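You operate a simulated robot arm through the tools that you are given. There is no shell and no other tool.

The job below is to be done with a simulated robot arm. You get a single attempt, and the scene is never put back.

TASK
Switch off the turntable, press the film tail on and return the clip.
Fine: mains off and tail pressed by the green lever before the grey latch opens; clip in the cup on the grey post; latch left open; brake stays on.

Only the result counts: the job must be done as asked and must still hold three seconds after the hand-in. Knocking over, shifting, dropping, spilling or breaking anything else fails it.

THE ROBOT
A 7-joint arm with a two-finger parallel gripper, fixed in place. Base frame: the origin is at the foot of the arm, x ahead of it, y to its left, z up; the work surface is at about z = 46. Readings come in cm, degrees, newtons and seconds.
Its first joint turns from -166.0 to 166.0 degrees. Payload 4.4 kg.
The tool frame sits at the grasp point between the pads (the TCP): z along the fingers, y along the line on which they close. The tips reach 2.3 cm beyond it. The gripper opens to 9.4 cm. The fingers are 3.8 cm wide and 1 cm thick; the gripper's body (5.4 by 9.6 cm) begins 3.9 cm behind the TCP.
Orientation is told as [roll, pitch, yaw] about the base's x, y, z axes, in that order, counted from this pose: with the fingers straight down and closing along the base's y, the tool's x points along the base's -x, its y along +y and its z along -z.

THE INTERFACE
- The arm moves only by the tool servo_tool. Its arguments are lists of equal length, an entry for each row: "dp": the shift along the base's x, y, z in cm, a list of three; "rotation": the turn, a rotation vector about the base's x, y, z in degrees, a list of three; "fingers": the finger opening in cm, from 0 to 9.4. In form: {"dp": [[dx, dy, dz], ...], "rotation": [[ax, ay, az], ...], "fingers": [fingers, ...]}. A call has 1 to 20 rows; each row shifts and turns the commanded pose from where the row before left it. Each row takes 0.2 s and may step no farther than 5 cm and 8.6 degrees from the row before; otherwise, or with a gripper value out of range, the whole call is refused. A pose out of reach is approached as far as the arm can. The call stops where the force on the tool passes 50 N (or 10 N more than at its start, if that is more) or the arm is blocked; 0.2 s more then pass. The fingers move at their own pace (about 7.2 cm/s each) and stop on an object; they squeeze with about 43 N. The grip force told is the motor's: it shows also when the fingers shut on nothing. Time passes only in rows, and 0.2 s behind the last, so rows that do not move let the fingers close. The reply holds the time, the measured pose of the TCP, the force on the tool along the base axes, the opening and the grip force, in the units named above and with some noise, with the torque about the TCP (base axes, N m) and any sound that the robot's microphone picked up.
- Cameras (640 x 400 px; columns grow to the right, rows downward): "scene" is fixed at [21.86, 64.95, 131.12]; the picture's right is [-0.77, -0.64, 0.00], its down [-0.24, 0.28, -0.93] and it looks along [0.60, -0.71, -0.37] (base axes); focal length 265 px, centre (320, 200). "wrist" rides on the gripper at [8.6, 1.6, -7.5] in the tool frame; the picture's right is [-0.18, 0.98, 0.00], its down [-0.58, -0.11, -0.81] and it looks along [-0.79, -0.15, 0.59] (tool axes); focal length 243 px, centre (320, 200). There is no depth. A picture from a camera that has moved, and an enlarged one, comes with that camera's place and axes in the base frame and with its lens.
- capture(camera): a new picture of that camera. No time passes.
- inspect(camera, box): a new picture of the part [left, top, right, bottom] of that camera's present view, enlarged. No time passes.
- close_job(): hands the job in; it is judged then, once.

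Nothing tells you positions but the pictures and the camera data. Unless the task says otherwise, let go and move clear before handing in.

The tools are called after "Request:" as a command line: name --argument value ..., lists and objects as JSON in quotes. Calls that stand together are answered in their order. servo_tool: Moves the arm, as the interface text tells. Its arguments: {"type":"object","properties":{"dp":{"type":"array"},"rotation":{"type":"array"},"fingers":{"type":"array"}},"required":["dp","rotation","fingers"]} The other tools are called the same way: capture (camera) takes a picture; inspect (camera, box) takes an enlarged picture of a part of a camera's view; close_job () hands the job in.

At the start:

```text
time_s: 0.0
tool_pos: [66.57, -11.41, 133.22]
tcp_rot: [-0.1, 0.0, 0.0]
ft_force: [0.7, 0.3, -0.6]
moment: [-0.02, -0.01, 0.04]
gripper_width: 9.4
finger_force: 0.0
```

scene: 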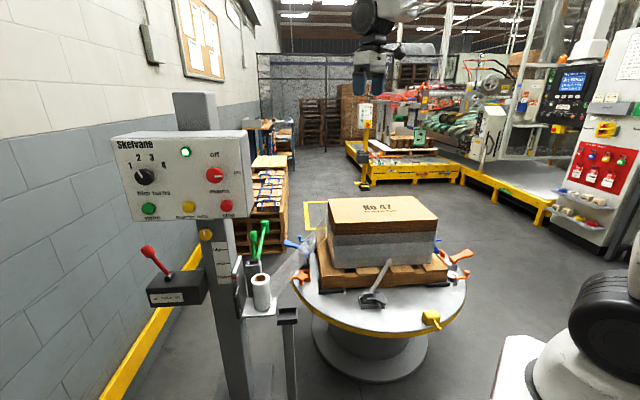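
wrist: 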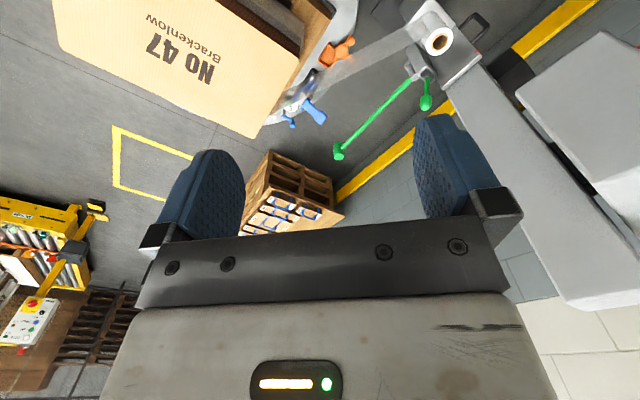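

I see a wrapping turntable with a boxed pallet load, a control post with a mains knob, red and green levers, and several clips around the table. I'll look closer before moving.

Request:
inspect --camera "scene" --box '[100, 120, 260, 220]'

Request:
inspect --camera "scene" --box '[220, 200, 350, 340]'

Request:
inspect --camera "scene" --box '[280, 190, 480, 340]'

Request:
inspect --camera "scene" --box '[120, 200, 320, 400]'

Request:
inspect --camera "wrist" --box '[260, 0, 520, 170]'

```text
4.00 times, centred on (180, 170) of scene
camera zoom: at [21.86, 64.95, 131.12], right [-0.77, -0.64, 0.0], down [-0.24, 0.28, -0.93], along [0.6, -0.71, -0.37], focal length 1062 px, centre (880, 320)
```

zoom: 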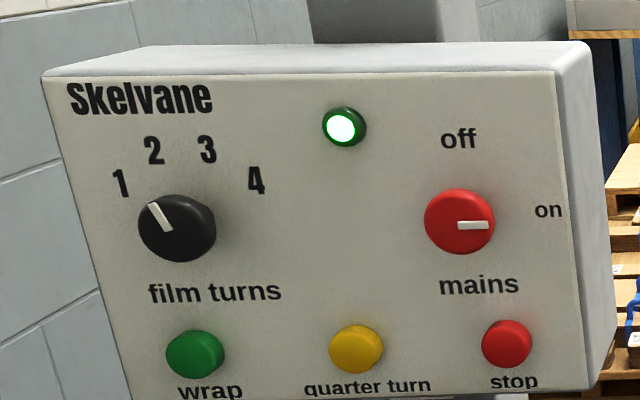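

```text
2.86 times, centred on (285, 270) of scene
camera zoom: at [21.86, 64.95, 131.12], right [-0.77, -0.64, 0.0], down [-0.24, 0.28, -0.93], along [0.6, -0.71, -0.37], focal length 758 px, centre (420, 0)
```

zoom: 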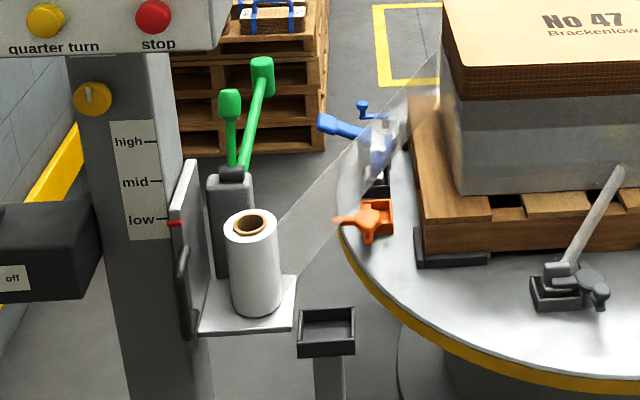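

```text
2.67 times, centred on (380, 265) of scene
camera zoom: at [21.86, 64.95, 131.12], right [-0.77, -0.64, 0.0], down [-0.24, 0.28, -0.93], along [0.6, -0.71, -0.37], focal length 708 px, centre (160, 27)
```

zoom: 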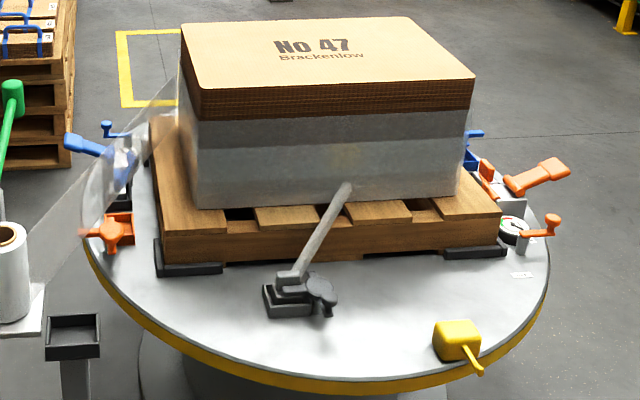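

```text
2.00 times, centred on (220, 300) of scene
camera zoom: at [21.86, 64.95, 131.12], right [-0.77, -0.64, 0.0], down [-0.24, 0.28, -0.93], along [0.6, -0.71, -0.37], focal length 531 px, centre (520, 0)
```

zoom: 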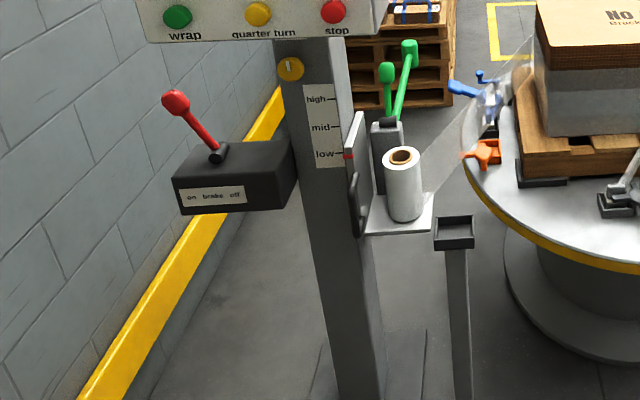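

```text
2.35 times, centred on (390, 85) of wrist
camera zoom: at [58.09, -9.78, 140.77], right [0.18, 0.98, 0.0], down [0.58, -0.11, 0.81], along [0.79, -0.15, -0.59], focal length 571 px, centre (155, 471)
```

zoom: 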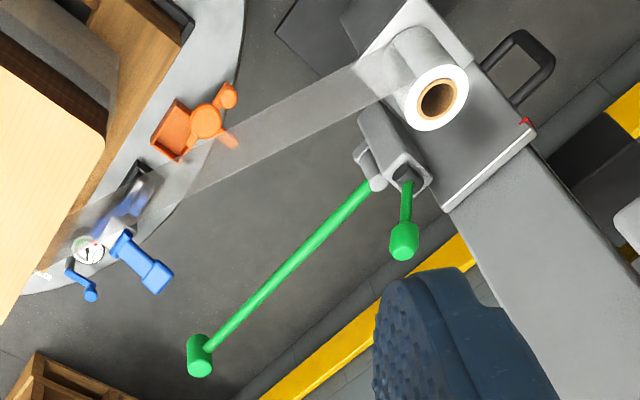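

The panel and roll post stand around x≈90, y≈20, and the turntable is around (72,-42). I'll pull back to get a better wrist view of the panel and levers.

Request:
servo_tool --dp '[[-4, 2.5, 0], [-4, 2.5, 0], [-4, 2.5, 0], [-4, 2.5, 0], [-4, 2.5, 0], [-4, 2.5, 0]]' --rotation '[[0, 0, 0], [0, 0, 0], [0, 0, 0], [0, 0, 0], [0, 0, 0], [0, 0, 0]]' --fingers '[9.4, 9.4, 9.4, 9.4, 9.4, 9.4]'

Request:
capture --camera "wrist"

Request:
capture --camera "scene"

```text
time_s: 1.4
tool_pos: [42.59, 3.64, 133.19]
tcp_rot: [0.1, 0.1, 0.0]
ft_force: [-0.1, -0.3, -0.1]
moment: [-0.01, 0.01, -0.02]
gripper_width: 9.37
finger_force: 0.0
```

```text
taken
camera wrist: at [34.03, 5.17, 140.8], right [0.18, 0.98, 0.0], down [0.58, -0.11, 0.81], along [0.79, -0.15, -0.59], focal length 243 px, centre (320, 200)
```

wrist: 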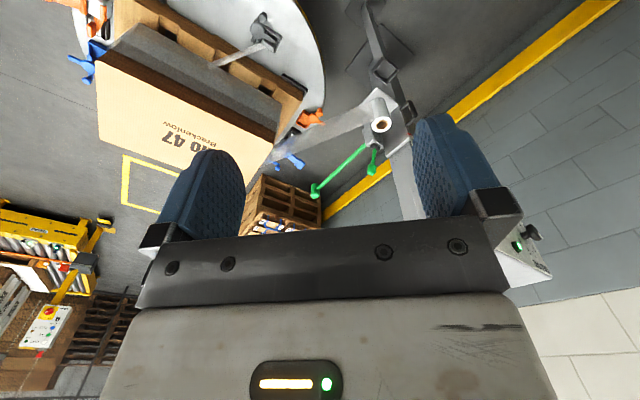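

```text
taken
```

scene: 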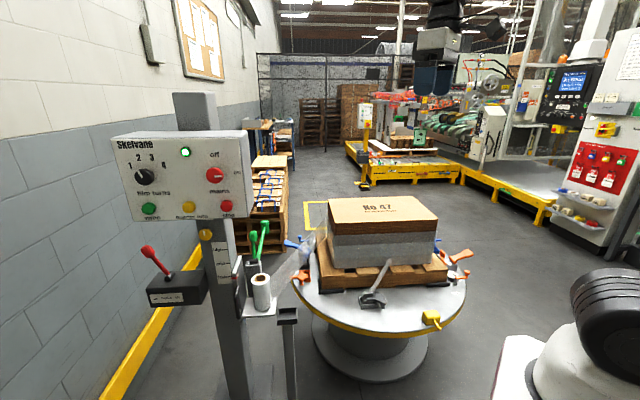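

The panel's face points mostly toward +y, so I'll swing the wrist camera round to +y to look at it frontally.

Request:
servo_tool --dp '[[-1, 4, 0], [-1, 4, 0], [-1, 4, 0], [-1, 4, 0], [-1, 4, 0], [-1, 4, 0], [0, 4, 0], [0, 4, 0], [0, 4, 0], [0, 4, 0]]' --rotation '[[0, 0, -2], [0, 0, -2], [0, 0, -2], [0, 0, -2], [0, 0, -2], [0, 0, -2], [0, 0, -2], [0, 0, -2], [0, 0, -2], [0, 0, -2]]' --fingers '[9.4, 9.4, 9.4, 9.4, 9.4, 9.4, 9.4, 9.4, 9.4, 9.4]'

Request:
capture --camera "wrist"

```text
time_s: 3.6
tool_pos: [36.62, 43.59, 133.2]
tcp_rot: [0.0, 0.0, -20.1]
ft_force: [0.0, -0.8, 1.0]
moment: [0.01, 0.0, -0.01]
gripper_width: 9.42
finger_force: 0.0
```

```text
taken
camera wrist: at [29.26, 48.05, 140.76], right [0.51, 0.86, 0.0], down [0.51, -0.3, 0.81], along [0.69, -0.41, -0.59], focal length 243 px, centre (320, 200)
```

wrist: 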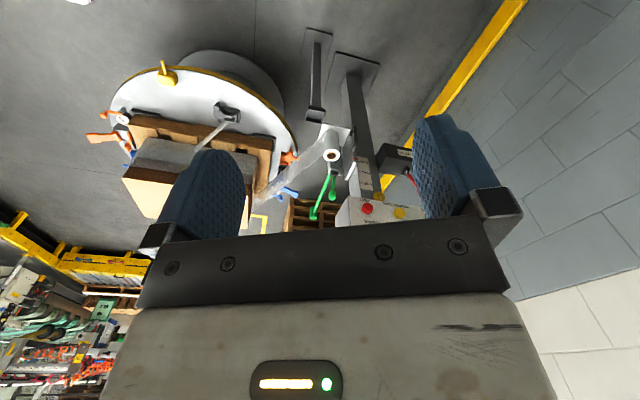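

The gripper hides the panel's upper half, so I'll tilt the fingers forward to lift the camera's view.

Request:
servo_tool --dp '[[-0.5, 0, 0], [-0.5, 0, 0], [-0.5, 0, 0], [-0.5, 0, 0], [-0.5, 0, 0]]' --rotation '[[-2.7, -7.5, 0], [-2.7, -7.5, 0], [-2.7, -7.5, 0], [-2.7, -7.5, 0], [-2.7, -7.5, 0]]' --fingers '[9.4, 9.4, 9.4, 9.4, 9.4]'

Request:
capture --camera "wrist"

Request:
inspect --camera "wrist" --box '[260, 0, 460, 125]'

```text
time_s: 4.8
tool_pos: [34.5, 43.4, 134.66]
tcp_rot: [1.9, -39.8, -21.6]
ft_force: [0.0, -0.1, 0.4]
moment: [-0.02, 0.0, 0.01]
gripper_width: 9.42
finger_force: 0.0
```

```text
taken
camera wrist: at [24.42, 48.82, 134.87], right [0.48, 0.87, 0.14], down [-0.11, -0.1, 0.99], along [0.87, -0.49, 0.05], focal length 243 px, centre (320, 200)
```

wrist: 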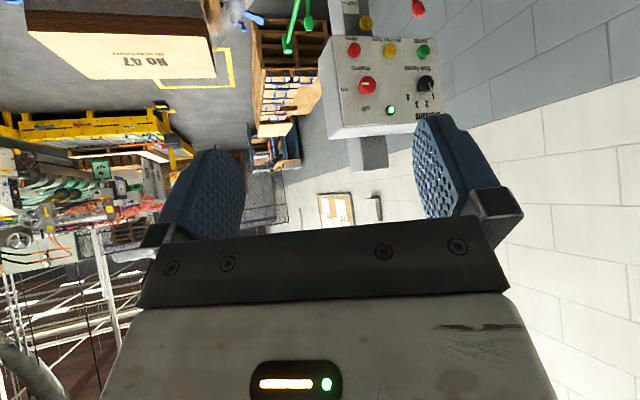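

```text
3.20 times, centred on (360, 62) of wrist
camera zoom: at [24.42, 48.82, 134.87], right [0.48, 0.87, 0.14], down [-0.11, -0.1, 0.99], along [0.87, -0.49, 0.05], focal length 776 px, centre (192, 640)
```

zoom: 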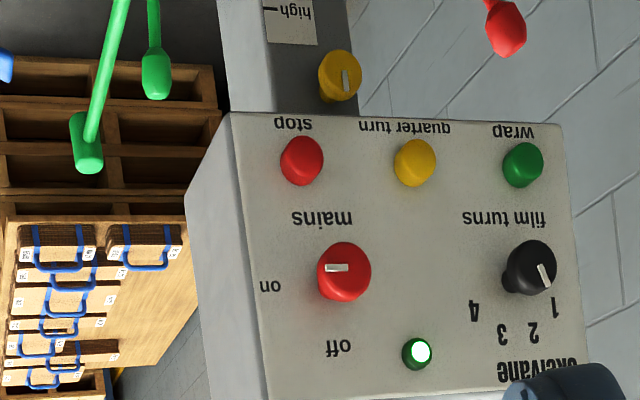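

The panel faces (-0.7, 0.7), and the mains knob is at about (83.4, 32.9, 112), pointing to "on". Before switching it off I'll look at the turntable latch and find the clip.

Request:
servo_tool --dp '[[0, -3, 0], [0, -3, 0], [0, -4, 0], [0, -4, 0], [0, -4, -3], [0, -4, -3], [0, -4, -3], [0, -4, -3], [0, -3, -3], [1, -3, -3], [1, -3, -3], [1, -1, -3], [0, 0, -3], [0, 0, -3], [0, 0, -3]]' --rotation '[[2.7, 7.5, 0], [2.7, 7.5, 0], [2.7, 7.5, 0], [2.7, 7.5, 0], [2.7, 7.5, 0], [0, 0, -3], [0, 0, -3], [0, 0, -3], [0, 0, -3], [0, 0, 0], [0, 0, 0], [0, 0, 0], [0, 0, 0], [0, 0, 0], [0, 0, 0]]' --fingers '[9.4, 9.4, 9.4, 9.4, 9.4, 9.4, 9.4, 9.4, 9.4, 9.4, 9.4, 9.4, 9.4, 9.4, 9.4]'

Request:
capture --camera "wrist"

Request:
inspect --camera "wrist" --box '[100, 0, 420, 200]'

```text
time_s: 8.0
tool_pos: [37.38, 3.62, 99.99]
tcp_rot: [0.0, 0.0, -32.0]
ft_force: [-0.3, 0.3, 0.8]
moment: [-0.02, 0.01, 0.0]
gripper_width: 9.41
finger_force: 0.0
```

```text
taken
camera wrist: at [30.94, 9.53, 107.69], right [0.68, 0.74, 0.0], down [0.44, -0.4, 0.81], along [0.59, -0.55, -0.59], focal length 243 px, centre (320, 200)
```

wrist: 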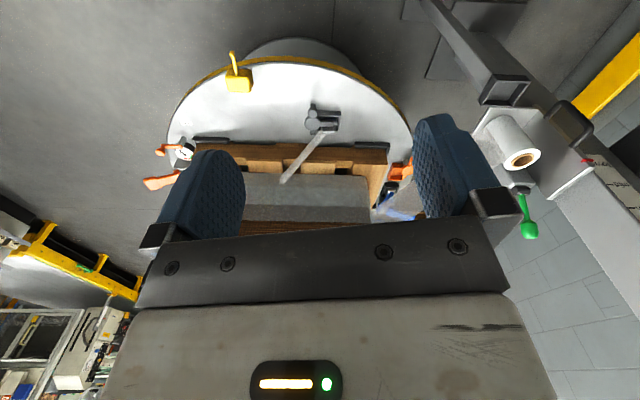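

```text
2.00 times, centred on (260, 100) of wrist
camera zoom: at [30.94, 9.53, 107.69], right [0.68, 0.74, 0.0], down [0.44, -0.4, 0.81], along [0.59, -0.55, -0.59], focal length 485 px, centre (440, 400)
```

zoom: 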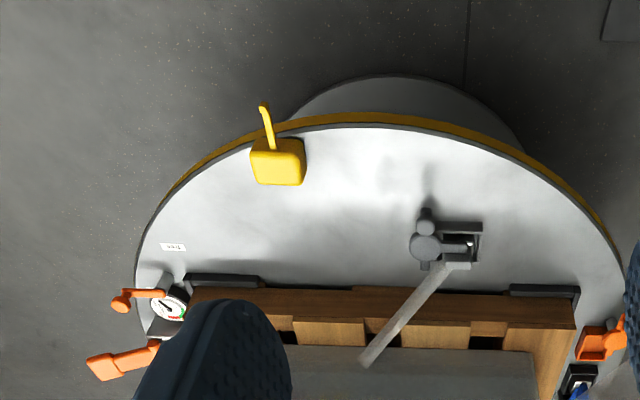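

The grey latch has a long arm lying on the pallet, and I can see a yellow item at the table edge. I'll zoom in on each candidate for the clip.

Request:
inspect --camera "scene" --box '[350, 250, 414, 320]'

Request:
inspect --camera "scene" --box '[270, 220, 350, 300]'

Request:
inspect --camera "scene" --box '[410, 220, 490, 340]'

Request:
inspect --camera "scene" --box '[230, 210, 310, 330]'

Request:
inspect --camera "wrist" --box '[280, 80, 360, 190]'

Request:
inspect --camera "wrist" --box '[440, 50, 640, 250]'

```text
5.71 times, centred on (382, 285) of scene
camera zoom: at [21.86, 64.95, 131.12], right [-0.77, -0.64, 0.0], down [-0.24, 0.28, -0.93], along [0.6, -0.71, -0.37], focal length 1516 px, centre (-34, -286)
```

zoom: 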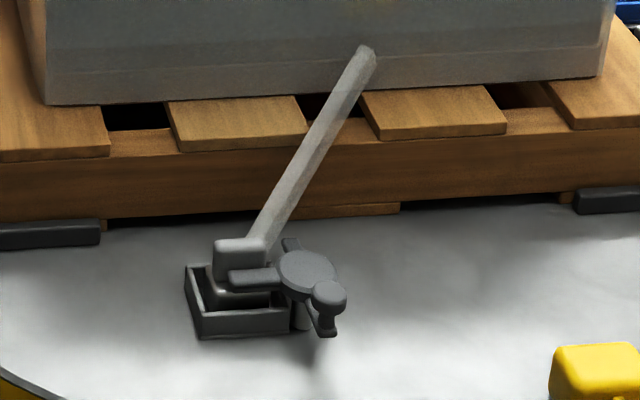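

```text
5.00 times, centred on (310, 260) of scene
camera zoom: at [21.86, 64.95, 131.12], right [-0.77, -0.64, 0.0], down [-0.24, 0.28, -0.93], along [0.6, -0.71, -0.37], focal length 1327 px, centre (370, -100)
```

zoom: 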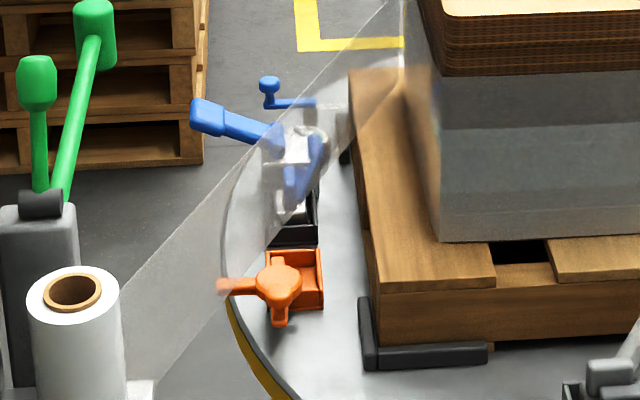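

```text
3.33 times, centred on (450, 280) of scene
camera zoom: at [21.86, 64.95, 131.12], right [-0.77, -0.64, 0.0], down [-0.24, 0.28, -0.93], along [0.6, -0.71, -0.37], focal length 885 px, centre (-113, -67)
```

zoom: 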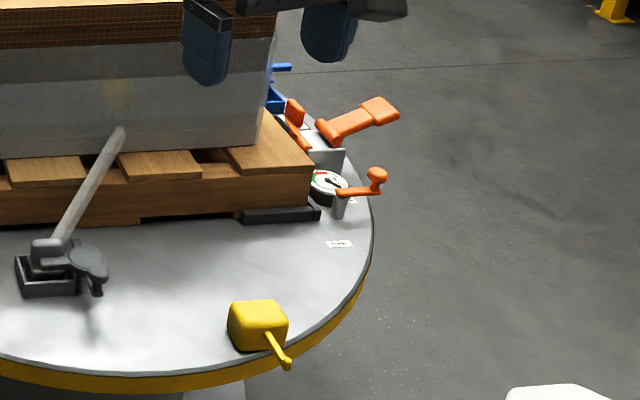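

```text
3.33 times, centred on (270, 270) of scene
camera zoom: at [21.86, 64.95, 131.12], right [-0.77, -0.64, 0.0], down [-0.24, 0.28, -0.93], along [0.6, -0.71, -0.37], focal length 885 px, centre (487, -33)
```

zoom: 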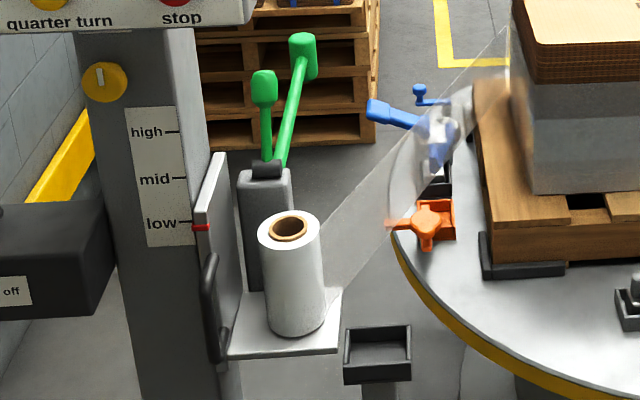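

```text
3.64 times, centred on (320, 135) of wrist
camera zoom: at [30.94, 9.53, 107.69], right [0.68, 0.74, 0.0], down [0.44, -0.4, 0.81], along [0.59, -0.55, -0.59], focal length 882 px, centre (320, 436)
```

zoom: 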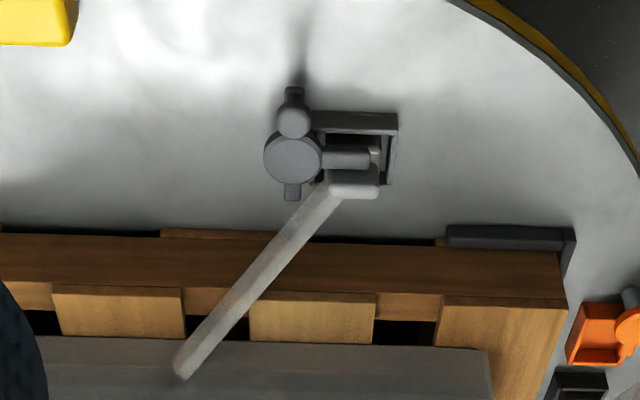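

```text
2.00 times, centred on (540, 150) of wrist
camera zoom: at [30.94, 9.53, 107.69], right [0.68, 0.74, 0.0], down [0.44, -0.4, 0.81], along [0.59, -0.55, -0.59], focal length 485 px, centre (-120, 300)
```

zoom: 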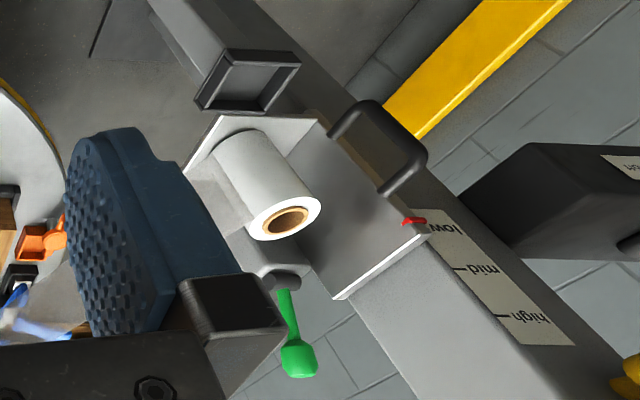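

I take the clip to be the light-grey bar with a block foot, held in the grey tray under the rotary latch. Next I'll get a close view of the green lever, hub at about (97,15,71) with the long arm reaching out to about (127,-14,65).

Request:
servo_tool --dp '[[3.5, -0.7, 1], [3.5, -0.7, 1], [3.5, -0.7, 1], [3.5, -0.7, 1], [3.5, -0.7, 1], [3.5, -0.7, 1], [3.5, -0.7, 1], [3.5, -0.7, 1], [3.5, -0.7, 0], [3.5, -0.7, 0], [3.5, -0.7, 0], [3.5, -0.7, 0]]' --rotation '[[0, 0, 7.3], [0, 0, 7.3], [0, 0, 7.3], [0, 0, 7.3], [0, 0, 7.3], [0, 0, 7.3], [0, 0, 7.3], [0, 0, 7.3], [0, 0, 7.3], [0, 0, 7.3], [0, 0, 7.3], [0, 0, 7.3]]' --fingers '[9.4, 9.4, 9.4, 9.4, 9.4, 9.4, 9.4, 9.4, 9.4, 9.4, 9.4, 9.4]'

Request:
capture --camera "wrist"

Request:
inspect --camera "wrist" --box '[200, 0, 520, 200]'

Request:
capture --camera "scene"

```text
time_s: 10.6
tool_pos: [79.1, -4.7, 108.36]
tcp_rot: [-0.1, 0.0, 55.6]
ft_force: [0.0, -0.4, -0.1]
moment: [-0.03, 0.0, -0.02]
gripper_width: 9.39
finger_force: 0.0
```

```text
taken
camera wrist: at [73.0, -11.07, 115.91], right [-0.71, 0.71, 0.0], down [0.42, 0.42, 0.81], along [0.57, 0.57, -0.59], focal length 243 px, centre (320, 200)
```

wrist: 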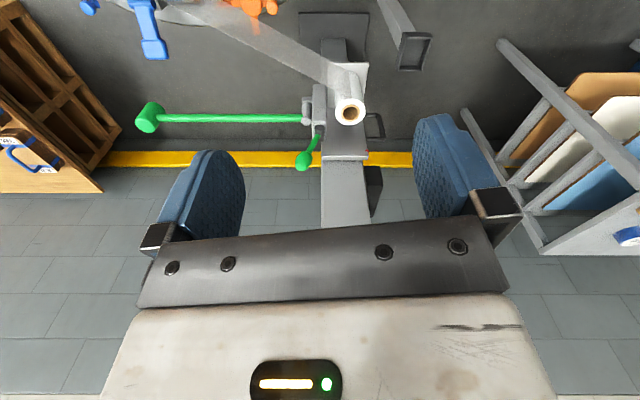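

```text
2.00 times, centred on (360, 100) of wrist
camera zoom: at [73.0, -11.07, 115.91], right [-0.71, 0.71, 0.0], down [0.42, 0.42, 0.81], along [0.57, 0.57, -0.59], focal length 485 px, centre (240, 400)
```

zoom: 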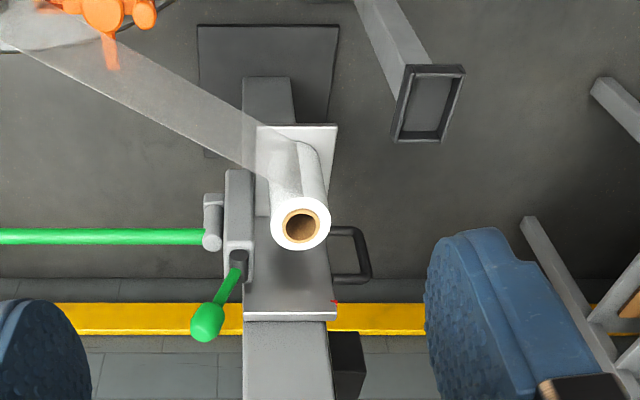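

```text
taken
```

scene: 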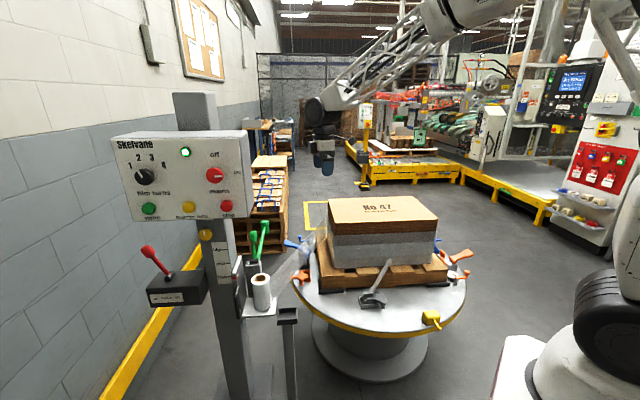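

The geometry is clear now: the short handle knob is at (100.9,12,79.5) over its hub at (98.5,14,70.5), and the long arm pivots beside it toward the load corner. The cup is at about (75,19,61). The mains knob comes first, so I'll back off and re-orient.

Request:
servo_tool --dp '[[-3, 0.8, 1], [-3, 0.8, 1], [-3, 0.8, 1], [-3, 0.8, 1], [-3, 0.8, 1], [-3, 0.8, 1], [-3, 0.8, 1], [-3, 0.8, 1], [-3, 0.8, 0], [-3, 1.8, 0], [-1, 3.8, 0], [0, 4, 0], [0, 4, 0], [0, 4, 0], [0, 4, 0], [0, 4, 0], [0, 4, 0], [0, 4, 0], [0, 4, 0], [0, 3, 0]]' --rotation '[[0, 0, -8.4], [0, 0, -8.4], [0, 0, -8.4], [0, 0, -8.4], [0, 0, -8.4], [0, 0, -8.4], [0, 0, -8.4], [0, 0, -8.4], [0, 0, -8.4], [0, 0, -8.4], [0, 0, -8.4], [0, 0, -8.2], [0, 0, 0], [0, 0, 0], [0, 0, 0], [0, 0, 0], [0, 0, 0], [0, 0, 0], [0, 0, 0], [0, 0, 0]]' --fingers '[9.4, 9.4, 9.4, 9.4, 9.4, 9.4, 9.4, 9.4, 9.4, 9.4, 9.4, 9.4, 9.4, 9.4, 9.4, 9.4, 9.4, 9.4, 9.4, 9.4]'

Request:
servo_tool --dp '[[1, 1, 0], [1, 1, 0], [1, 1, 0], [1, 1, 0], [1, 0, 0], [1, 0, 0], [1, 0, 0], [1, 0, 0], [1, 0, 0], [1, 0, 0], [1, 0, 0]]' --rotation '[[-5.8, -5.8, 0], [-5.8, -5.8, 0], [-5.8, -5.8, 0], [-5.8, -5.8, 0], [-5.8, -5.8, 0], [-5.8, -5.8, 0], [-5.8, -5.8, 0], [-5.8, -5.8, 0], [-5.8, -5.8, 0], [-5.8, -5.8, 0], [-5.8, -5.8, 0]]' --fingers '[7.5, 7.5, 7.5, 7.5, 7.5, 7.5, 7.5, 7.5, 7.5, 7.5, 7.5]'

Request:
capture --camera "scene"

Request:
capture --camera "wrist"

```text
time_s: 14.8
tool_pos: [48.21, 43.18, 116.46]
tcp_rot: [0.2, 0.0, -45.0]
ft_force: [-0.2, 0.7, -0.1]
moment: [-0.03, 0.02, -0.01]
gripper_width: 9.44
finger_force: 0.0
```

```text
time_s: 17.2
tool_pos: [58.97, 47.1, 116.21]
tcp_rot: [-174.3, -89.7, 129.4]
ft_force: [0.2, 0.2, 0.1]
moment: [0.0, 0.01, 0.0]
gripper_width: 7.51
finger_force: 0.1
```

```text
taken
```

scene: 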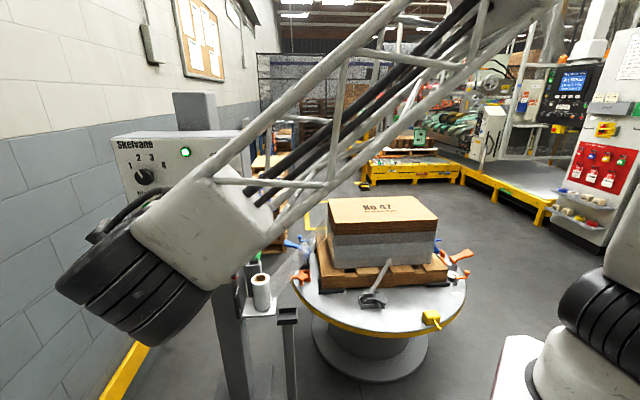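

```text
taken
camera wrist: at [55.01, 53.43, 107.64], right [0.69, 0.7, 0.18], down [-0.65, 0.5, 0.58], along [0.31, -0.52, 0.8], focal length 243 px, centre (320, 200)
```

wrist: 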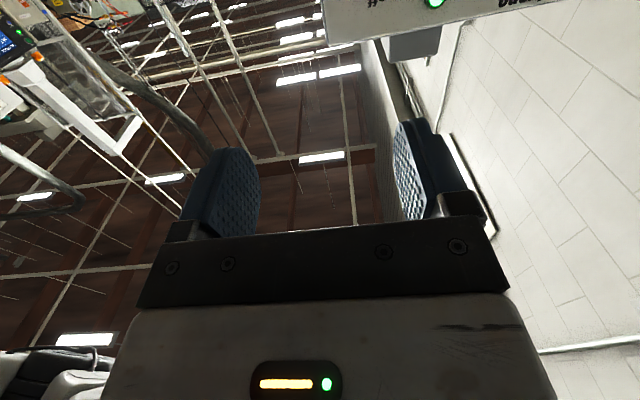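

The tool is horizontal and facing the panel. I'll line up with the mains knob and stop short to look.

Request:
servo_tool --dp '[[2.5, 2.5, -2], [2.6, 2.6, -2.1], [3, -3, 0], [3, -3, 0], [3, -3, 0], [3, -3, 0], [0, 0, 0]]' --rotation '[[0, 0, 0], [0, 0, 0], [0, 0, 0], [0, 0, 0], [0, 0, 0], [0, 0, 0], [0, 0, 0]]' --fingers '[7.5, 7.5, 7.5, 7.5, 7.5, 7.5, 7.5]'

Request:
capture --camera "wrist"

Request:
capture --camera "scene"

```text
time_s: 18.8
tool_pos: [76.19, 40.02, 112.5]
tcp_rot: [-175.4, -89.8, 130.4]
ft_force: [0.6, -0.1, -0.2]
moment: [0.0, 0.03, -0.04]
gripper_width: 7.49
finger_force: 0.1
```

```text
taken
camera wrist: at [72.28, 46.38, 103.9], right [0.69, 0.7, 0.18], down [-0.65, 0.49, 0.58], along [0.31, -0.52, 0.79], focal length 243 px, centre (320, 200)
```

wrist: 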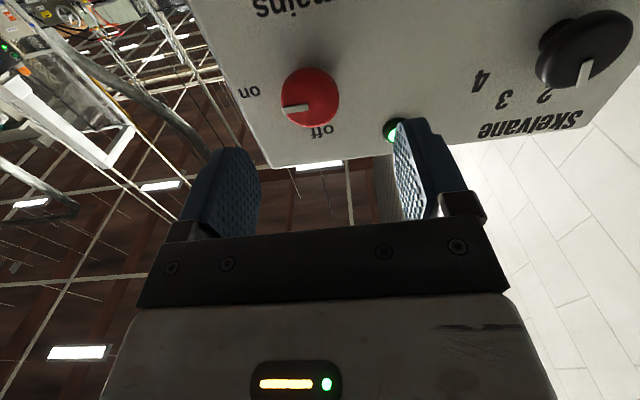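

```text
taken
```

scene: 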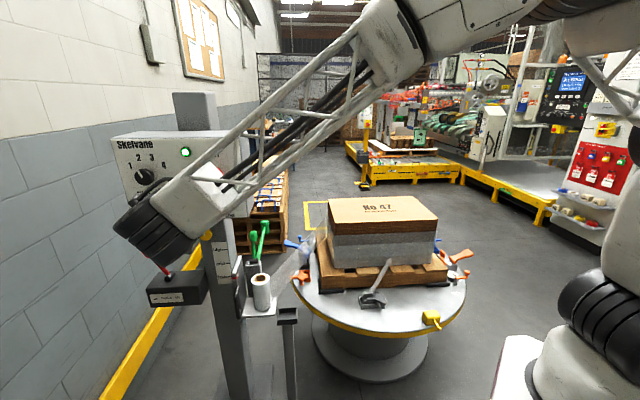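

Refined from this close view, the knob face is about 7.9 cm ahead of the TCP and 0.6 cm to the right. I'll correct and approach most of the way.

Request:
servo_tool --dp '[[-0.4, -0.4, 0.3], [1.4, -1.4, 0], [1.3, -1.3, 0], [1.0, -1.0, 0], [0, 0, 0]]' --rotation '[[0, 0, 0], [0, 0, 0], [0, 0, 0], [0, 0, 0], [0, 0, 0]]' --fingers '[7.5, 7.5, 7.5, 7.5, 7.5]'

Request:
capture --camera "wrist"

Request:
inspect --camera "wrist" --box '[200, 60, 440, 210]'

```text
time_s: 20.0
tool_pos: [79.55, 36.0, 112.48]
tcp_rot: [-179.9, -89.8, 134.9]
ft_force: [-0.4, -1.0, -0.2]
moment: [0.01, -0.01, 0.04]
gripper_width: 7.49
finger_force: 0.1
```

```text
taken
camera wrist: at [75.53, 42.32, 103.84], right [0.69, 0.7, 0.18], down [-0.65, 0.49, 0.58], along [0.31, -0.52, 0.8], focal length 243 px, centre (320, 200)
```

wrist: 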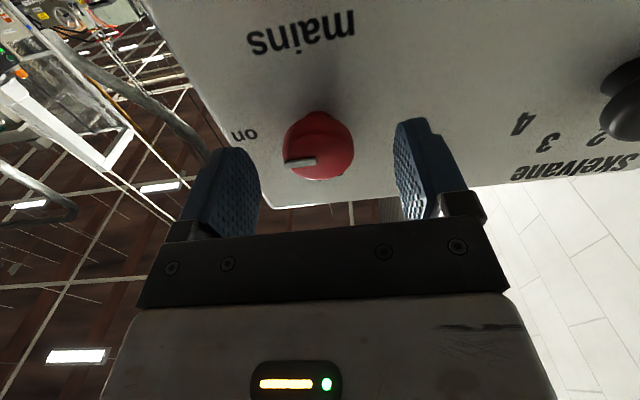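

```text
2.67 times, centred on (320, 135) of wrist
camera zoom: at [75.53, 42.32, 103.84], right [0.69, 0.7, 0.18], down [-0.65, 0.49, 0.58], along [0.31, -0.52, 0.8], focal length 647 px, centre (320, 373)
```

zoom: 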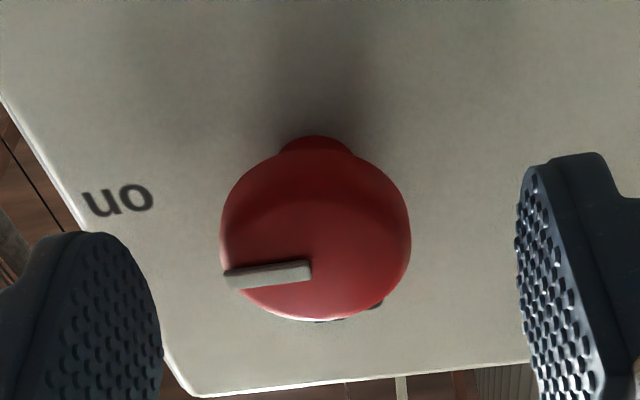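

The knob sits centred between the fingers, with the tips level with its face. I'll advance about 1.7 cm and close.

Request:
servo_tool --dp '[[0.4, -0.4, 0.2], [0.4, -0.4, 0], [0.4, -0.4, 0], [0, 0, 0]]' --rotation '[[0, 0, 0], [0, 0, 0], [0, 0, 0], [0, 0, 0]]' --fingers '[7.5, 7.5, 7.5, 7.5]'

Request:
inspect --camera "wrist" --box '[200, 60, 440, 210]'

```text
time_s: 21.0
tool_pos: [80.73, 34.89, 112.56]
tcp_rot: [178.5, -89.8, 136.5]
ft_force: [0.5, 0.8, 0.1]
moment: [-0.02, 0.04, -0.01]
gripper_width: 7.5
finger_force: 0.0
```

```text
2.67 times, centred on (320, 135) of wrist
camera zoom: at [76.78, 41.17, 104.06], right [0.69, 0.7, 0.18], down [-0.65, 0.49, 0.58], along [0.31, -0.52, 0.79], focal length 647 px, centre (320, 373)
```

zoom: 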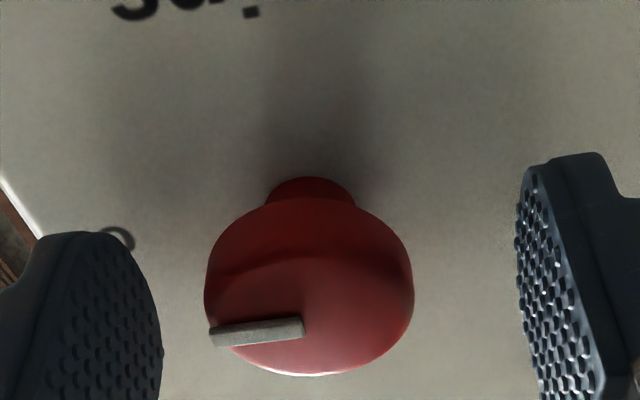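

The tips are around the knob, so I'll close the fingers on it.

Request:
servo_tool --dp '[[0, 0, 0], [0, 0, 0], [0, 0, 0], [0, 0, 0]]' --rotation '[[0, 0, 0], [0, 0, 0], [0, 0, 0], [0, 0, 0]]' --fingers '[4, 2, 1, 1]'

Request:
inspect --camera "wrist" --box '[200, 60, 440, 210]'

```text
time_s: 21.8
tool_pos: [80.61, 34.64, 112.6]
tcp_rot: [-168.3, -89.8, 123.0]
ft_force: [-39.8, -19.5, 4.5]
moment: [-0.03, -0.07, -0.45]
gripper_width: 3.98
finger_force: 34.0
stopped in row 3: the force on the tool passed its limit at 60 N (the readings are from after the stop); the commanded pose is now the measured one
```

```text
2.67 times, centred on (320, 135) of wrist
camera zoom: at [76.62, 40.99, 104.05], right [0.7, 0.69, 0.18], down [-0.65, 0.5, 0.58], along [0.31, -0.52, 0.8], focal length 647 px, centre (320, 373)
```

zoom: 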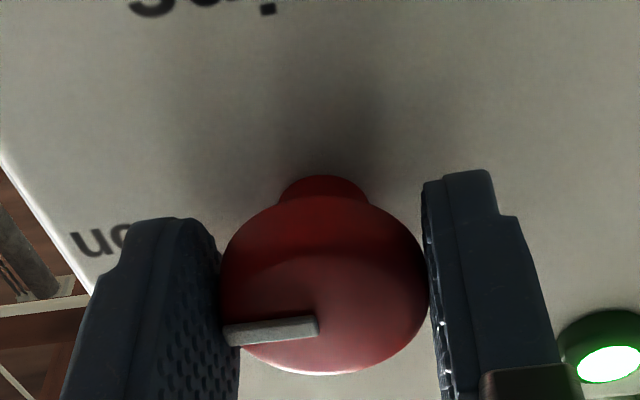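

The knob is gripped but the tool is slightly off-centre sideways. I'll relieve the side force first.

Request:
servo_tool --dp '[[-0.1, -0.1, 0], [-0.08, -0.08, 0], [0, 0, 0]]' --rotation '[[0, 0, 0], [0, 0, 0], [0, 0, 0]]' --fingers '[1, 1, 1]'

```text
time_s: 22.6
tool_pos: [80.64, 34.65, 112.59]
tcp_rot: [179.5, -89.7, 135.4]
ft_force: [29.3, 7.1, 7.7]
moment: [-0.11, 0.19, 0.67]
gripper_width: 3.97
finger_force: 44.9
```

Request:
servo_tool --dp '[[0.07, 0.05, 0], [0, 0, 0]]' --rotation '[[0, 0, 0], [0, 0, 0]]' --fingers '[1, 1]'

Request:
servo_tool --dp '[[0, 0, 0], [0, 0, 0], [0, 0, 0]]' --rotation '[[-4, 4, 0], [-4, 4, 0], [-4, 4, 0]]' --fingers '[1, 1, 1]'

Request:
inspect --camera "wrist" --box '[200, 60, 440, 210]'

```text
time_s: 23.2
tool_pos: [80.63, 34.6, 112.68]
tcp_rot: [-179.2, -89.8, 134.0]
ft_force: [12.0, 6.5, 13.4]
moment: [0.16, 0.37, 0.45]
gripper_width: 3.97
finger_force: 45.0
```

```text
time_s: 24.0
tool_pos: [80.53, 34.51, 112.71]
tcp_rot: [-91.1, -73.0, 45.8]
ft_force: [-16.1, -7.8, 17.1]
moment: [-0.63, -0.72, 0.17]
gripper_width: 3.98
finger_force: 45.2
```

```text
2.67 times, centred on (320, 135) of wrist
camera zoom: at [74.69, 39.07, 103.96], right [0.7, 0.7, -0.11], down [-0.52, 0.62, 0.58], along [0.48, -0.35, 0.8], focal length 647 px, centre (320, 373)
```

zoom: 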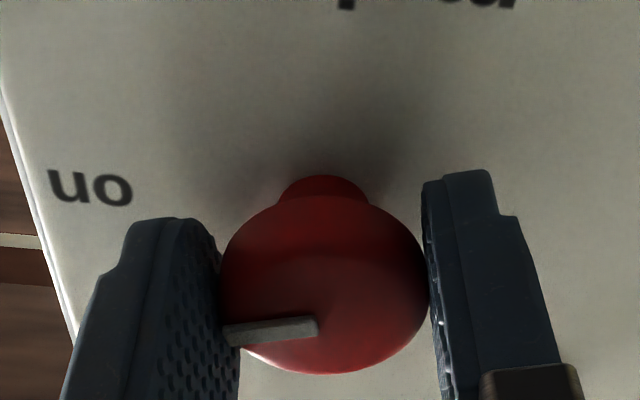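

The knob turns with the gripper. I'll continue the turn toward "off".

Request:
servo_tool --dp '[[0, 0, 0.05], [0, 0, 0], [0, 0, 0], [0, 0, 0]]' --rotation '[[-5.5, 5.5, 0], [-5.5, 5.5, 0], [-5.5, 5.5, 0], [-5.5, 5.5, 0]]' --fingers '[1, 1, 1, 1]'

Request:
inspect --camera "wrist" --box '[200, 60, 440, 210]'

Request:
inspect --camera "scene" --box '[100, 120, 260, 220]'

```text
time_s: 24.5
tool_pos: [80.51, 34.55, 112.7]
tcp_rot: [-90.6, -61.3, 45.4]
ft_force: [-21.9, -10.2, 5.5]
moment: [-0.03, -0.16, 0.0]
gripper_width: 3.97
finger_force: 45.0
stopped in row 2: the force on the tool passed its limit at 54 N (the readings are from after the stop); the commanded pose is now the measured one
```

```text
2.67 times, centred on (320, 135) of wrist
camera zoom: at [73.41, 37.8, 104.37], right [0.68, 0.67, -0.31], down [-0.44, 0.7, 0.56], along [0.59, -0.24, 0.77], focal length 647 px, centre (320, 373)
```

zoom: 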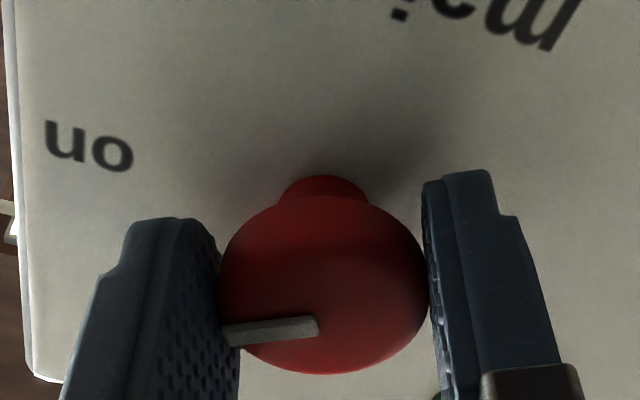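

```text
4.00 times, centred on (180, 170) of scene
camera zoom: at [21.86, 64.95, 131.12], right [-0.77, -0.64, 0.0], down [-0.24, 0.28, -0.93], along [0.6, -0.71, -0.37], focal length 1062 px, centre (880, 320)
```

zoom: 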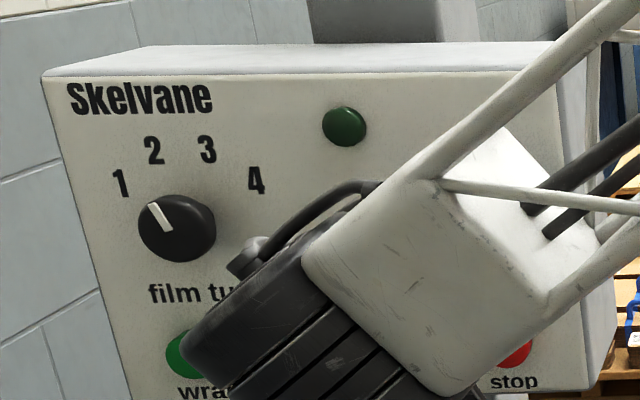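

The indicator lamp is already out, but I'll turn fully to "off", relieving side force along the way.

Request:
servo_tool --dp '[[-0.06, -0.05, 0], [0, 0, 0], [0, 0, 0], [0, 0, 0]]' --rotation '[[0, 0, 0], [-4, 4, 0], [-4, 4, 0], [-4, 4, 0]]' --fingers '[1, 1, 1, 1]'

```text
time_s: 25.5
tool_pos: [80.4, 34.48, 112.77]
tcp_rot: [-90.6, -44.3, 45.2]
ft_force: [-10.7, -26.2, 17.5]
moment: [0.06, -0.1, 0.33]
gripper_width: 4.01
finger_force: 44.9
```

Request:
servo_tool --dp '[[-0.05, -0.06, 0.05], [0, 0, 0], [0, 0, 0], [0, 0, 0]]' --rotation '[[0, 0, 0], [-4, 4, 0], [-4, 4, 0], [-4, 4, 0]]' --fingers '[1, 1, 1, 1]'

Request:
inspect --camera "wrist" --box '[200, 60, 440, 210]'

```text
time_s: 26.5
tool_pos: [80.39, 34.29, 112.84]
tcp_rot: [-90.4, -27.3, 45.3]
ft_force: [-16.4, -20.3, 25.5]
moment: [0.66, 0.48, -0.98]
gripper_width: 4.0
finger_force: 44.8
```

```text
2.67 times, centred on (320, 135) of wrist
camera zoom: at [70.31, 34.7, 107.45], right [0.44, 0.43, -0.79], down [-0.24, 0.9, 0.36], along [0.87, 0.03, 0.5], focal length 647 px, centre (320, 373)
```

zoom: 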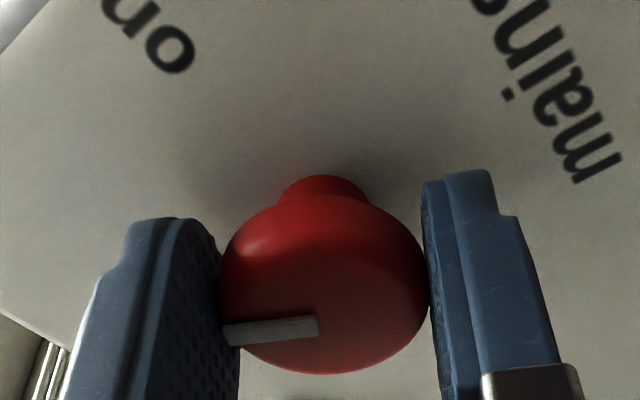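

Request:
servo_tool --dp '[[-0.05, -0.05, 0.08], [0, 0, 0.03], [0, 0, 0.03], [0, 0, 0]]' --rotation '[[0, 0, 0], [-4, 4, 0], [-4, 4, 0], [-4, 4, 0]]' --fingers '[1, 1, 1, 1]'

```text
time_s: 27.5
tool_pos: [80.37, 34.44, 112.96]
tcp_rot: [-90.3, -10.3, 45.2]
ft_force: [-14.7, 0.7, 25.3]
moment: [0.15, 0.0, 0.71]
gripper_width: 4.01
finger_force: 45.0
```

Request:
servo_tool --dp '[[0, 0, 0.08], [0, 0, 0.02], [0, 0, 0]]' --rotation '[[0, 0, 0], [-4, 4, 0], [-3.5, 3.5, 0]]' --fingers '[1, 1, 1]'

Request:
inspect --camera "wrist" --box '[200, 60, 440, 210]'

```text
time_s: 28.3
tool_pos: [80.38, 34.37, 113.07]
tcp_rot: [-90.3, 0.3, 45.1]
ft_force: [-19.3, -6.1, 24.5]
moment: [0.5, 0.11, 0.67]
gripper_width: 4.02
finger_force: 45.1
```

```text
2.67 times, centred on (320, 135) of wrist
camera zoom: at [69.06, 33.45, 111.46], right [0.13, 0.12, -0.98], down [-0.16, 0.98, 0.1], along [0.98, 0.15, 0.15], focal length 647 px, centre (320, 373)
```

zoom: 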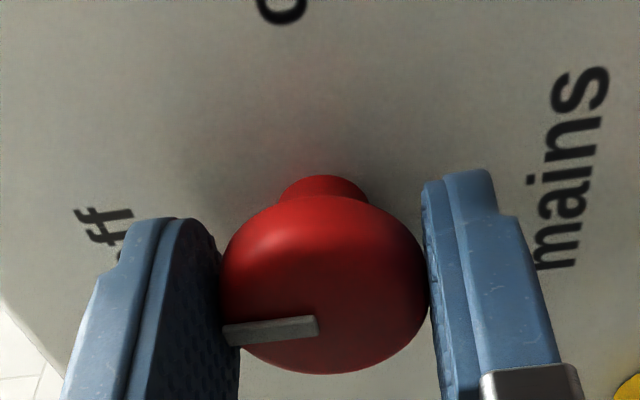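

The pointer is at "off". I'll open and back straight out.

Request:
servo_tool --dp '[[0, 0, 0], [0, 0, 0], [0, 0, 0], [-1, 1, 0], [-1, 1, 0], [-2, 2, 0], [-3, 3, 0], [-3, 3, 0], [-3, 3, 0]]' --rotation '[[0, 0, 0], [0, 0, 0], [0, 0, 0], [0, 0, 0], [0, 0, 0], [0, 0, 0], [0, 0, 0], [0, 0, 0], [0, 0, 0]]' --fingers '[5, 6, 6, 6, 6, 6, 6, 6, 6]'

Request:
capture --camera "wrist"

Request:
capture --camera "scene"

```text
time_s: 30.3
tool_pos: [67.26, 47.51, 112.97]
tcp_rot: [-90.3, 0.3, 45.2]
ft_force: [0.1, 0.9, 0.3]
moment: [-0.02, -0.02, 0.0]
gripper_width: 6.01
finger_force: 0.0
```

```text
taken
camera wrist: at [55.98, 46.56, 111.38], right [0.13, 0.12, -0.98], down [-0.16, 0.98, 0.1], along [0.98, 0.15, 0.15], focal length 243 px, centre (320, 200)
```

wrist: 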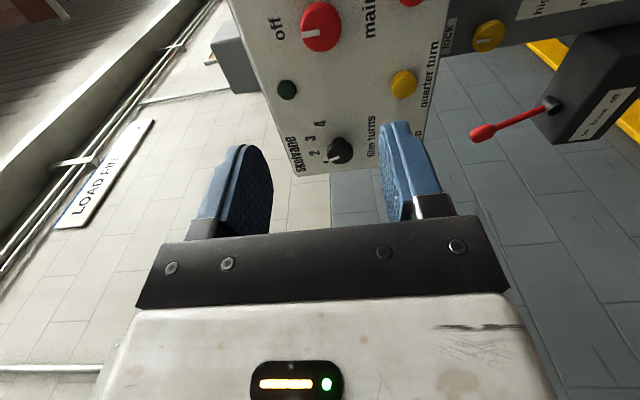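

```text
taken
```

scene: 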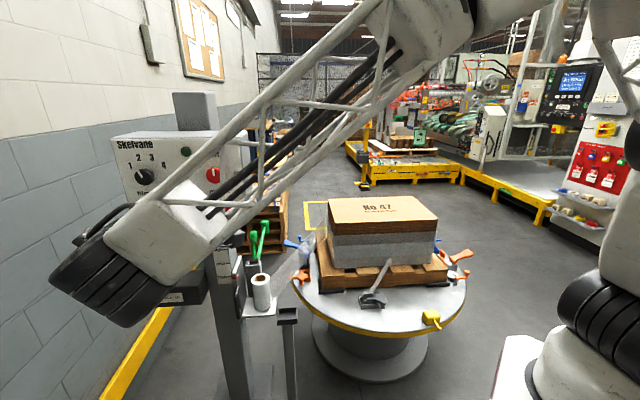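

Mains is off and the lamp is dark. I'll retreat, turn the tool back down at yaw 45°, and go round toward the green lever from the −y side.

Request:
servo_tool --dp '[[-4.5, -0.5, 1], [-4.5, -0.5, 1], [-4.5, -0.5, 1], [-4.5, -0.5, 1], [0, -4, 0], [0, -4, 0], [0, -4, 0], [0, -4, 0], [0, -4, 0], [0, -4, 0], [0, -4, 0], [0, -4, 0], [2, -4, 0], [2, -4, 0], [2, -4, 0], [2, -4, 0], [4, 0, 0], [4, 0, 0], [4, 0, 0], [4, 0, 0]]' --rotation '[[5.8, 5.8, 0], [5.8, 5.8, 0], [5.8, 5.8, 0], [5.8, 5.8, 0], [5.8, 5.8, 0], [5.8, 5.8, 0], [5.8, 5.8, 0], [5.8, 5.8, 0], [5.8, 5.8, 0], [5.8, 5.8, 0], [5.6, 5.6, 0], [0, 0, 0], [0, 0, 0], [0, 0, 0], [0, 0, 0], [0, 0, 0], [0, 0, 0], [0, 0, 0], [0, 0, 0], [0, 0, 0]]' --fingers '[6, 6, 6, 6, 6, 6, 6, 6, 6, 6, 6, 6, 6, 6, 6, 6, 6, 6, 6, 6]'

Request:
capture --camera "scene"

```text
time_s: 34.5
tool_pos: [73.43, -2.69, 116.81]
tcp_rot: [-0.4, -0.2, 45.3]
ft_force: [0.5, -0.7, -0.2]
moment: [0.02, -0.02, 0.04]
gripper_width: 5.99
finger_force: 0.1
```

```text
taken
```

scene: 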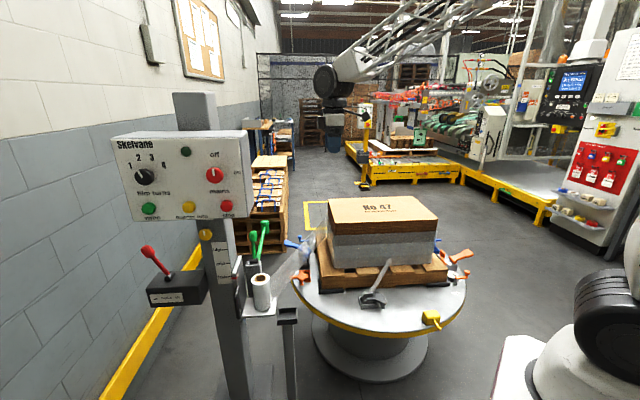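

Request:
inspect --camera "scene" --box '[100, 120, 260, 220]'

Request:
servo_tool --dp '[[4, 0.5, -3], [4, 0.5, -4], [4, 1, -4], [4, 2, -4], [3, 2.5, -4], [1.7, 1.5, -4], [0, 0, -2.5], [0, 0, 0]]' --rotation '[[5.66, -5.66, 0], [5.66, -5.66, 0], [5.66, -5.66, 0], [5.66, -5.66, 0], [5.66, -5.66, 0], [0, 0, 0], [0, 0, 0], [0, 0, 0]]' --fingers '[6, 6, 6, 6, 6, 6, 6, 6]'

Request:
capture --camera "wrist"

Request:
capture --camera "scene"

```text
4.00 times, centred on (180, 170) of scene
camera zoom: at [21.86, 64.95, 131.12], right [-0.77, -0.64, 0.0], down [-0.24, 0.28, -0.93], along [0.6, -0.71, -0.37], focal length 1062 px, centre (880, 320)
```

zoom: 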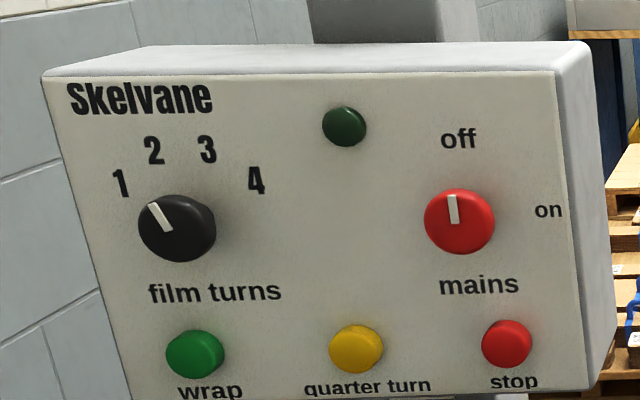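

```text
refused: row 1 steps farther than a row can; nothing moved
```

```text
taken
camera wrist: at [66.3, -7.76, 124.34], right [-0.57, 0.82, -0.01], down [0.48, 0.34, 0.81], along [0.67, 0.46, -0.59], focal length 243 px, centre (320, 200)
```

wrist: 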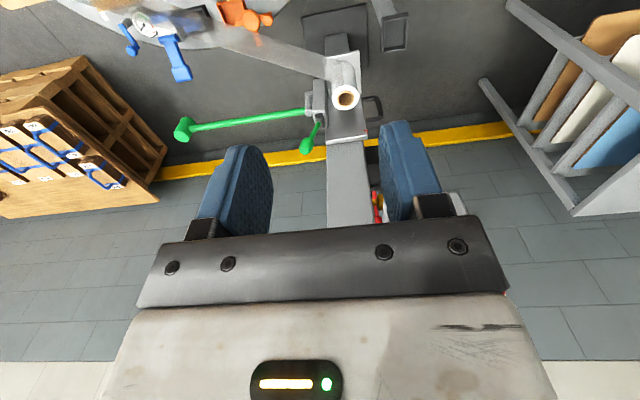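

```text
taken
```

scene: 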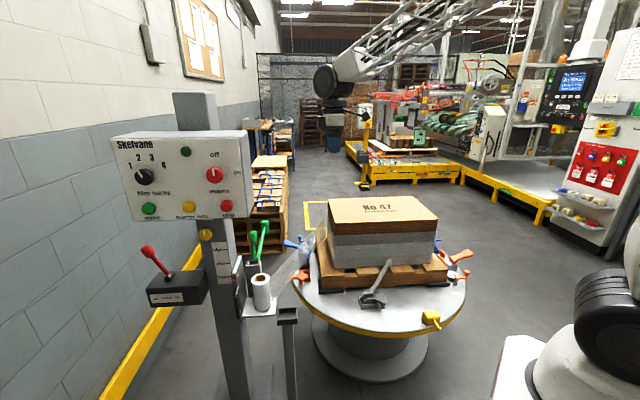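

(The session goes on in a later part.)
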